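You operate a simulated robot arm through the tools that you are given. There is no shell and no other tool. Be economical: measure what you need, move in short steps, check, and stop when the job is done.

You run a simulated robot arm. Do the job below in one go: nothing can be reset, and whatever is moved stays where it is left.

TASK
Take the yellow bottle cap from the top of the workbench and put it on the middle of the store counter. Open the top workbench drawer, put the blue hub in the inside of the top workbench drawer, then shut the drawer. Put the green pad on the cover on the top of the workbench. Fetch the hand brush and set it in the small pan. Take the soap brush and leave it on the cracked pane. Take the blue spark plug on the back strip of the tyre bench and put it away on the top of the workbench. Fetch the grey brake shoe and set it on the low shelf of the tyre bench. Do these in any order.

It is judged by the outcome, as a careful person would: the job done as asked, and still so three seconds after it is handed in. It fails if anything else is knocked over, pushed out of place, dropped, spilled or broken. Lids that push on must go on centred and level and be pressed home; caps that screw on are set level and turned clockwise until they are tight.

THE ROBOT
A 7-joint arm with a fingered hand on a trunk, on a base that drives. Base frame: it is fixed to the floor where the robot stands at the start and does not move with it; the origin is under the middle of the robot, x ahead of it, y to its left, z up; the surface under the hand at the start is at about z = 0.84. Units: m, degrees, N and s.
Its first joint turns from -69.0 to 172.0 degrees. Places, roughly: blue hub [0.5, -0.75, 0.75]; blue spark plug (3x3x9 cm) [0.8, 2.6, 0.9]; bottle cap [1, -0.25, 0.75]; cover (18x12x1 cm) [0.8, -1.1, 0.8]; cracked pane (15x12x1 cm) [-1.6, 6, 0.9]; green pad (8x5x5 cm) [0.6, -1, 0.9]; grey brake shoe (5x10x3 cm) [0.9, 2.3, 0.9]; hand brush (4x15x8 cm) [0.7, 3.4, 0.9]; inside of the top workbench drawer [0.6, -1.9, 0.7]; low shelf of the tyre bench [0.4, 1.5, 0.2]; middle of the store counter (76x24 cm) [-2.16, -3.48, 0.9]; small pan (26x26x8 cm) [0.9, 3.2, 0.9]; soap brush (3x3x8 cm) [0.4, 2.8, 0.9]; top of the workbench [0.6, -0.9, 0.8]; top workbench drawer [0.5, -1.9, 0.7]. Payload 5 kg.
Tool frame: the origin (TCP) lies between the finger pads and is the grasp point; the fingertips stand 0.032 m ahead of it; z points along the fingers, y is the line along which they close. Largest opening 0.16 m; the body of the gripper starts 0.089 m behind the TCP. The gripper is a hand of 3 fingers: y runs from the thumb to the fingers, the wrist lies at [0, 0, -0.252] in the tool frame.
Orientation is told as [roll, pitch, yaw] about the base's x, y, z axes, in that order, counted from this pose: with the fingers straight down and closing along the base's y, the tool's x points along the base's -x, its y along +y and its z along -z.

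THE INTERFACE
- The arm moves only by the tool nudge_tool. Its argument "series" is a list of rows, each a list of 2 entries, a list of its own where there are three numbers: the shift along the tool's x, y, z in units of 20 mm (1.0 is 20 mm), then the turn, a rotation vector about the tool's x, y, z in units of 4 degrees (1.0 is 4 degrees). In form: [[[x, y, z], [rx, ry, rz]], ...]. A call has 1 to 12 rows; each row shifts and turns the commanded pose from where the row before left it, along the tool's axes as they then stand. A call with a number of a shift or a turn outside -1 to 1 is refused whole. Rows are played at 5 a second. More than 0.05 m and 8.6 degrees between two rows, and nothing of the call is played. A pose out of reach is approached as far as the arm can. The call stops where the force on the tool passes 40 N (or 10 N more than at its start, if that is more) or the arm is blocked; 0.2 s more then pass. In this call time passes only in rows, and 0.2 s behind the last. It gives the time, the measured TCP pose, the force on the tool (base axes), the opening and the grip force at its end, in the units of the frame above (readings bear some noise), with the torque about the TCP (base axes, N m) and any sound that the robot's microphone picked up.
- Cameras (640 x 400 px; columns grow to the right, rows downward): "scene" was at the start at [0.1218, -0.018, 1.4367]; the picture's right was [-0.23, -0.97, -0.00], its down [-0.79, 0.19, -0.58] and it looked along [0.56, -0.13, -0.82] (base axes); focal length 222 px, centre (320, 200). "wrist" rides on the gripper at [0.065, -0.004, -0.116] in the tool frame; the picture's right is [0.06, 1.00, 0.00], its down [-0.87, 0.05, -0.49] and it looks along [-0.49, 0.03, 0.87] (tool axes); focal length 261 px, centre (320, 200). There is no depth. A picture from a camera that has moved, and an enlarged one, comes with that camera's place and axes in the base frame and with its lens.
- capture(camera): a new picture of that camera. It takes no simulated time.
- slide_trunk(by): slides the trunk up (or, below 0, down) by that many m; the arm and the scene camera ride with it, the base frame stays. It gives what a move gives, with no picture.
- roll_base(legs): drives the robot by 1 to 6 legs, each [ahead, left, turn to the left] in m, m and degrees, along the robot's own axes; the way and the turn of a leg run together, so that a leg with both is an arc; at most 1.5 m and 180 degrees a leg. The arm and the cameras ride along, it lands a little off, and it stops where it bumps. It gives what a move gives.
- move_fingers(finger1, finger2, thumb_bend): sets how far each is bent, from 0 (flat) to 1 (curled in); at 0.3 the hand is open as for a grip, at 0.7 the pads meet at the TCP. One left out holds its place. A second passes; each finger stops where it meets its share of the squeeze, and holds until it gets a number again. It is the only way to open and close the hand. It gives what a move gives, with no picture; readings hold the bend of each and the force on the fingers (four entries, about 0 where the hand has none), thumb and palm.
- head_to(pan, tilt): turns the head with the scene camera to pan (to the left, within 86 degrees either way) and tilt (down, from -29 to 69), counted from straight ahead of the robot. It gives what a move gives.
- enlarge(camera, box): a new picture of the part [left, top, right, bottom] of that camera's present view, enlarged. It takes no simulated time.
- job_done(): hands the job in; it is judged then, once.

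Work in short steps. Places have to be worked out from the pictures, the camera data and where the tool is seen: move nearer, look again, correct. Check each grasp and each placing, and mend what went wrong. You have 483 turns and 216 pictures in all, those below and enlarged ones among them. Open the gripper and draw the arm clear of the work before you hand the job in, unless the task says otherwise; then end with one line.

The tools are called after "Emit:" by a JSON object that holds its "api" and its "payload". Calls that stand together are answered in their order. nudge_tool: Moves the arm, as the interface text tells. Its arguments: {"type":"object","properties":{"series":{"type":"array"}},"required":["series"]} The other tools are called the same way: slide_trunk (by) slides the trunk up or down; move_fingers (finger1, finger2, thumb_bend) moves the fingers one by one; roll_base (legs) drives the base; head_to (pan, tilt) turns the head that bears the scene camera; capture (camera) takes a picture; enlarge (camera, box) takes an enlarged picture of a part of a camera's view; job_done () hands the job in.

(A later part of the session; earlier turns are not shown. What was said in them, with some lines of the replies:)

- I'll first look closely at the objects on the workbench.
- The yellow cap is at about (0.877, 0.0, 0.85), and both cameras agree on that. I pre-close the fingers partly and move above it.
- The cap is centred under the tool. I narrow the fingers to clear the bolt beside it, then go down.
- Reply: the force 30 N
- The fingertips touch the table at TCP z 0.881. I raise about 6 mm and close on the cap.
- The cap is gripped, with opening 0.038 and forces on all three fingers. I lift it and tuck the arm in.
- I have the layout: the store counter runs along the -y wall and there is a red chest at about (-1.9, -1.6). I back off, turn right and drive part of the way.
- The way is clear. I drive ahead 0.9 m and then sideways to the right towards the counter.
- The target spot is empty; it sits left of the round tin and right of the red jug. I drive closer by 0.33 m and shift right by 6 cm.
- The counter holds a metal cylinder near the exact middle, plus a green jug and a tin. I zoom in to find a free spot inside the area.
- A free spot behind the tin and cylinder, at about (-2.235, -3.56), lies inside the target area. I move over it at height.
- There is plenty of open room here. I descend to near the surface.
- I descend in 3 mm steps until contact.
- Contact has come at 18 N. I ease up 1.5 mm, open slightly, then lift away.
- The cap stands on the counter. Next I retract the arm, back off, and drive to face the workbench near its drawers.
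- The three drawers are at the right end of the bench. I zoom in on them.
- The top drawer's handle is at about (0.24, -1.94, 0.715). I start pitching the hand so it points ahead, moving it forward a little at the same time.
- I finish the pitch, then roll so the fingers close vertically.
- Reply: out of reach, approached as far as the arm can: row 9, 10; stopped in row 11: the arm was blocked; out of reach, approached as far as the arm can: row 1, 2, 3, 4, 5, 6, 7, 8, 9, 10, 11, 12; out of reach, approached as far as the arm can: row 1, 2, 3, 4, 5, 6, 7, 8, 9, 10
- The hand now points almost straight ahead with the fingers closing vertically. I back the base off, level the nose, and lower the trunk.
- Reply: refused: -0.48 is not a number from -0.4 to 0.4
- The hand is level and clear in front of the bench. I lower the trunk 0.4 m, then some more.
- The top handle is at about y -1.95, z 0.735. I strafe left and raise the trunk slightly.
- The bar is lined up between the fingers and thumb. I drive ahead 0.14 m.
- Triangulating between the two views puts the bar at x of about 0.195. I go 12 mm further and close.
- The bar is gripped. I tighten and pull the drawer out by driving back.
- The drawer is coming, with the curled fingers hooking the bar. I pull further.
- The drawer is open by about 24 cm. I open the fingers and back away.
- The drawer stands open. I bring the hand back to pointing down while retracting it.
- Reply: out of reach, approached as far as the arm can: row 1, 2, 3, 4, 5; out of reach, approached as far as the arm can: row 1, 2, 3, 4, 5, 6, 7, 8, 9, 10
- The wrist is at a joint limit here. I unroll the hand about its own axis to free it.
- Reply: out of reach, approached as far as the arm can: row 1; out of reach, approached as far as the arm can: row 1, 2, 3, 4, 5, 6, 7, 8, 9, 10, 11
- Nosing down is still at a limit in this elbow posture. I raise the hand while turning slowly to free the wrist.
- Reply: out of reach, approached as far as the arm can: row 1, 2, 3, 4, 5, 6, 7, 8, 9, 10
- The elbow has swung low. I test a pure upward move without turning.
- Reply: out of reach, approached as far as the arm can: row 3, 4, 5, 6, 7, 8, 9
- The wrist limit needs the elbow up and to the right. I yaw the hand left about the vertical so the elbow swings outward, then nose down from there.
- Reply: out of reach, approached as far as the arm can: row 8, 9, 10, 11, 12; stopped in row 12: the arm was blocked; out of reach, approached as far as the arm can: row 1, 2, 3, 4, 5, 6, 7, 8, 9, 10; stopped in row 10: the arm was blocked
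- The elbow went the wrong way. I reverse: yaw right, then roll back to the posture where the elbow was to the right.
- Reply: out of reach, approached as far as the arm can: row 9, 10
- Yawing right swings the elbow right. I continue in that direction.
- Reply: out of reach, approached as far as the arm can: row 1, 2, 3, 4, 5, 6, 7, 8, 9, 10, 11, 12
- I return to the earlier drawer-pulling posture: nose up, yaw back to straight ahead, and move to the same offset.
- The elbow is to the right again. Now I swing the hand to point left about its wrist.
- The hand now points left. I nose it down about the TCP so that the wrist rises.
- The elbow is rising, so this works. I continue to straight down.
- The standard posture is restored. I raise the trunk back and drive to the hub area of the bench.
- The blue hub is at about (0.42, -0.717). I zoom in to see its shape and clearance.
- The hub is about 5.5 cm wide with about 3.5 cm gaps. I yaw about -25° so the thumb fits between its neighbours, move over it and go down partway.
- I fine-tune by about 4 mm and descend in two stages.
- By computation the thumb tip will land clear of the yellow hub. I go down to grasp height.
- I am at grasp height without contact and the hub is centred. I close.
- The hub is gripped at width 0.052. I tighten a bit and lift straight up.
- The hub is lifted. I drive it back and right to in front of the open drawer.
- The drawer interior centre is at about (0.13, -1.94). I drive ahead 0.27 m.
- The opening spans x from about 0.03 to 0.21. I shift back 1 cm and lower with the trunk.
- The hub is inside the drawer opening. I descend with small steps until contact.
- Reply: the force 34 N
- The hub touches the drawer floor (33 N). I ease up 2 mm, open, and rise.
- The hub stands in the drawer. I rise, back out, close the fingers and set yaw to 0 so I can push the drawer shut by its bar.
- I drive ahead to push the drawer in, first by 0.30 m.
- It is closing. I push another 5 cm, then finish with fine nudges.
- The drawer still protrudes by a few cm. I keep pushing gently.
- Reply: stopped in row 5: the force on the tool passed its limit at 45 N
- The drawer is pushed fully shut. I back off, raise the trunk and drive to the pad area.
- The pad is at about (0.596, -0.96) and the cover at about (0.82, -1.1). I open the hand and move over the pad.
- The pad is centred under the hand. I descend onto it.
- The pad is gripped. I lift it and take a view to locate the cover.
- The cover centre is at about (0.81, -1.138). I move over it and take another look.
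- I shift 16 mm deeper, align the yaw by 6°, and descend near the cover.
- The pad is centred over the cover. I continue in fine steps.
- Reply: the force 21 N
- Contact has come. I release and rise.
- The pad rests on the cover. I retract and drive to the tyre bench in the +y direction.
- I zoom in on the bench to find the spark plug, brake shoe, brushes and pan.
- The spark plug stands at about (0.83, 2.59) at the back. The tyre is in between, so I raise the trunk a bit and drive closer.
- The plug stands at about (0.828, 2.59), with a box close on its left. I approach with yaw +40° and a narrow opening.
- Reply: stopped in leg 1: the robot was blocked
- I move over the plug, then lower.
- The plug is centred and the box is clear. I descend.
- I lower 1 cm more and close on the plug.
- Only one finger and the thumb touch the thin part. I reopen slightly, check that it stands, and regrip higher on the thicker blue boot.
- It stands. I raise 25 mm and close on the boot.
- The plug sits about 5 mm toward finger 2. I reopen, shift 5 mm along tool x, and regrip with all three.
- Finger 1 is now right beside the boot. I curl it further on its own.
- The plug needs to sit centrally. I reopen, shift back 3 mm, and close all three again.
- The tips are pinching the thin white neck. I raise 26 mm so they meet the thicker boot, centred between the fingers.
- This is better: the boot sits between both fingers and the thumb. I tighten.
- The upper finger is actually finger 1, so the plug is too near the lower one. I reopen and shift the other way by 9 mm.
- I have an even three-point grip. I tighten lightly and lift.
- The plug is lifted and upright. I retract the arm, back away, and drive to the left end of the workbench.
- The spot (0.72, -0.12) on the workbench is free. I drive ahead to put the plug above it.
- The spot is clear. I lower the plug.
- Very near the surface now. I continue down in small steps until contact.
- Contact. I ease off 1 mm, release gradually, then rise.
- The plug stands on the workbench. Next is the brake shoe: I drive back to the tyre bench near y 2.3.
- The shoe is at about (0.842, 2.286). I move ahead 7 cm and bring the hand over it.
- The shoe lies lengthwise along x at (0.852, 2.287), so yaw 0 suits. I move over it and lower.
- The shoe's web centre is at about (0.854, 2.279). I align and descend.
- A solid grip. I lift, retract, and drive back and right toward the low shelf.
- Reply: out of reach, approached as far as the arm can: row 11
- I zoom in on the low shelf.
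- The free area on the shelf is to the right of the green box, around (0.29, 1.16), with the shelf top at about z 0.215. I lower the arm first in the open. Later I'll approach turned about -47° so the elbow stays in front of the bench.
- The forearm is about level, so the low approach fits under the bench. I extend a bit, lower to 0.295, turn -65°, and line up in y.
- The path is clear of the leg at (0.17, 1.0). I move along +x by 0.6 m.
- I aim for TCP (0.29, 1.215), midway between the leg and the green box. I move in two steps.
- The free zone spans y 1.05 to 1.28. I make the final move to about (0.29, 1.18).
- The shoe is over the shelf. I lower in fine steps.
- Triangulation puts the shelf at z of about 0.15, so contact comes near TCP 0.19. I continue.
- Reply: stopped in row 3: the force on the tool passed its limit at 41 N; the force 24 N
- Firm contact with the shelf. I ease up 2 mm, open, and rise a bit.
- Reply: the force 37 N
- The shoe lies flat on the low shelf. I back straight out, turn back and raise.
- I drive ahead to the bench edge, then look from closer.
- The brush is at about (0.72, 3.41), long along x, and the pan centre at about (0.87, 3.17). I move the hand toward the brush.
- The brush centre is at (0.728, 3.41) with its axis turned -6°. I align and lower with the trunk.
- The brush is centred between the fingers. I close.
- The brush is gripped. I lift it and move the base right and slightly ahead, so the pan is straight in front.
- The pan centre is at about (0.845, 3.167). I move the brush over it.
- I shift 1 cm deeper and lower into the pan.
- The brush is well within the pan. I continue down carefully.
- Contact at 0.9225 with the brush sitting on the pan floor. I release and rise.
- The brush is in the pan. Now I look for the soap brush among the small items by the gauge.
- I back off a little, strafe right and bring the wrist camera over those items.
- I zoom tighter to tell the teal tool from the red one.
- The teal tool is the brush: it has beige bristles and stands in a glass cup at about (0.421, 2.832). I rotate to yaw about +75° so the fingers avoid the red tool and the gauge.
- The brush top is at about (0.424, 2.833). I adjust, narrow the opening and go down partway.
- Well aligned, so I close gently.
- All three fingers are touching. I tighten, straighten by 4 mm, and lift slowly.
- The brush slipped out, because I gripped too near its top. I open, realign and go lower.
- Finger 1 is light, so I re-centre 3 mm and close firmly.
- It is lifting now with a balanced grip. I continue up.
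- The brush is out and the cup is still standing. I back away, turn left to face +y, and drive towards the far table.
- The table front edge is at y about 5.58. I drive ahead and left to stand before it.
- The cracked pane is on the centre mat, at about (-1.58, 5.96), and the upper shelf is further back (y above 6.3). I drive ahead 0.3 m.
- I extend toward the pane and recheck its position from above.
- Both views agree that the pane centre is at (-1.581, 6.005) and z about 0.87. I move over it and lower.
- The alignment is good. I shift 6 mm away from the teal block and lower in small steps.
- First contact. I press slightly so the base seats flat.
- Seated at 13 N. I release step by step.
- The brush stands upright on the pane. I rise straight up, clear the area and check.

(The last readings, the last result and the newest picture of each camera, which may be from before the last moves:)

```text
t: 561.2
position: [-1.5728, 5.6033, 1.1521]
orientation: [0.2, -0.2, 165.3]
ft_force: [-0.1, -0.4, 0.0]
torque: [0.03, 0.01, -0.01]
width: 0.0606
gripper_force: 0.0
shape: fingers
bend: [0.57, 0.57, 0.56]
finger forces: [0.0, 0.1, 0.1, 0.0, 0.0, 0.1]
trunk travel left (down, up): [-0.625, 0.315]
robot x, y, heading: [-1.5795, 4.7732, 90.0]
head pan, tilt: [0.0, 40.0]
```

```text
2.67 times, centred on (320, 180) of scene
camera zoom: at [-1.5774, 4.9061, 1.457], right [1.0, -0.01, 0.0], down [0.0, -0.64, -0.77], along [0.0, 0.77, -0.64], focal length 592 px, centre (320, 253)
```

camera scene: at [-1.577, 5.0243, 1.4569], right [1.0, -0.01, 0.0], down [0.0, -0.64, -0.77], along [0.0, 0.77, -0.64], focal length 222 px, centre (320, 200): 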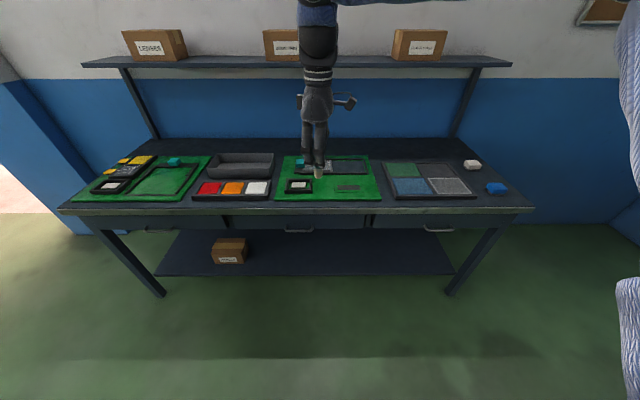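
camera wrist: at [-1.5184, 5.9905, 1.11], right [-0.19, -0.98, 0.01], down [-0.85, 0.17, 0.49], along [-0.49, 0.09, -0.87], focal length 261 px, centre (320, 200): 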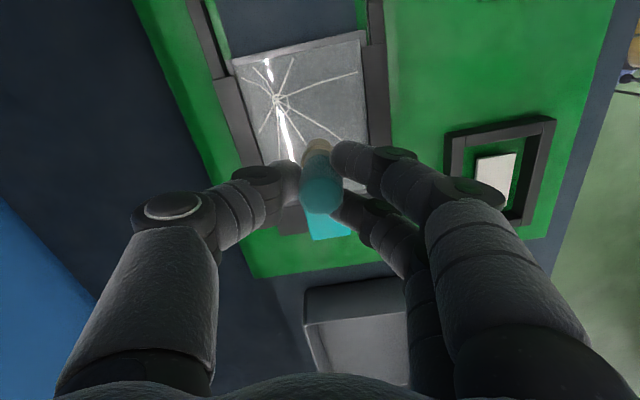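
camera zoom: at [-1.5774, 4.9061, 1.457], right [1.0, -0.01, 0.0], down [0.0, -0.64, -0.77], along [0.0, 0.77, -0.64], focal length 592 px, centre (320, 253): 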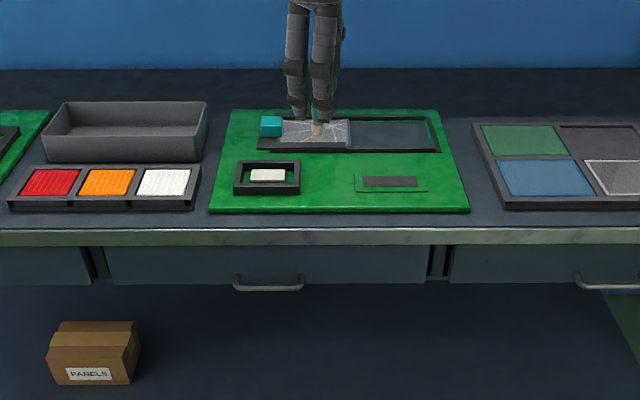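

I move the hand aside to verify the brush.

Emit:
{"api": "roll_base", "payload": {"legs": [[0, 0.25, 0]]}}

Emit:
{"api": "head_to", "payload": {"pan": -15, "tilt": 35}}

Emit:
{"api": "enlarge", "payload": {"camera": "scene", "box": [260, 120, 420, 240]}}

```text
t: 563.0
position: [-1.8266, 5.6048, 1.1526]
orientation: [0.3, 0.0, 165.3]
ft_force: [0.3, -0.2, 0.0]
torque: [-0.05, -0.04, -0.01]
width: 0.0604
gripper_force: 0.0
shape: fingers
bend: [0.57, 0.57, 0.56]
finger forces: [0.0, 0.1, 0.1, 0.0, 0.0, 0.1]
trunk travel left (down, up): [-0.625, 0.315]
robot x, y, heading: [-1.8322, 4.7771, 89.8]
head pan, tilt: [0.0, 40.0]
```

```text
t: 563.8
position: [-1.8254, 5.6065, 1.1523]
orientation: [0.3, -0.2, 165.3]
ft_force: [0.3, 0.3, 0.2]
torque: [-0.04, -0.02, -0.02]
width: 0.0608
gripper_force: 0.1
shape: fingers
bend: [0.57, 0.57, 0.56]
finger forces: [0.1, 0.0, 0.0, 0.0, 0.0, 0.0]
trunk travel left (down, up): [-0.625, 0.315]
robot x, y, heading: [-1.8289, 4.7685, 89.9]
head pan, tilt: [-15.0, 35.0]
```

```text
3.33 times, centred on (340, 180) of scene
camera zoom: at [-1.8063, 4.9087, 1.4644], right [0.96, -0.26, 0.0], down [-0.15, -0.55, -0.82], along [0.22, 0.79, -0.57], focal length 741 px, centre (253, 267)
```

zoom: 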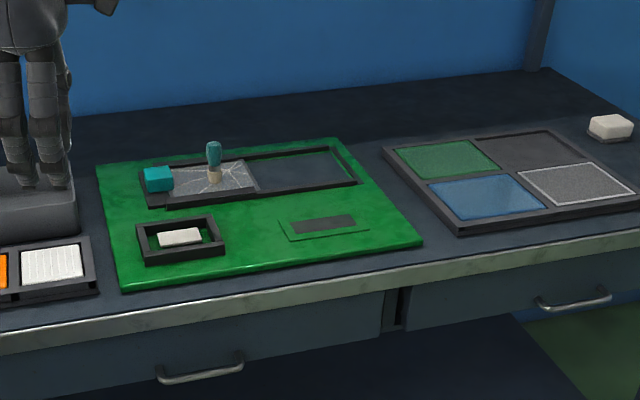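

The soap brush stands on the cracked pane and the other six items were checked as I placed them. The arm is clear, so I open the hand and hand in.

Emit:
{"api": "move_fingers", "payload": {"finger1": 0.3, "finger2": 0.3, "thumb_bend": 0.3}}

Emit:
{"api": "job_done", "payload": {}}

```text
t: 564.8
position: [-1.826, 5.6063, 1.1521]
orientation: [0.4, -0.2, 165.4]
ft_force: [-0.9, -0.1, 0.2]
torque: [0.03, 0.01, -0.02]
width: 0.1678
gripper_force: 0.1
shape: fingers
bend: [0.3, 0.3, 0.3]
finger forces: [0.0, 0.0, 0.0, 0.1, 0.0, 0.0]
trunk travel left (down, up): [-0.625, 0.315]
robot x, y, heading: [-1.8315, 4.7762, 89.6]
head pan, tilt: [-15.0, 35.0]
```

```text
The job is handed in.
```

All seven placements are done, each checked by picture after release and the drawer shut; the cap is a little behind the counter's exact middle, where a metal cup stands, and the base once bumped something at the tyre bench, with nothing seen out of place in later pictures.
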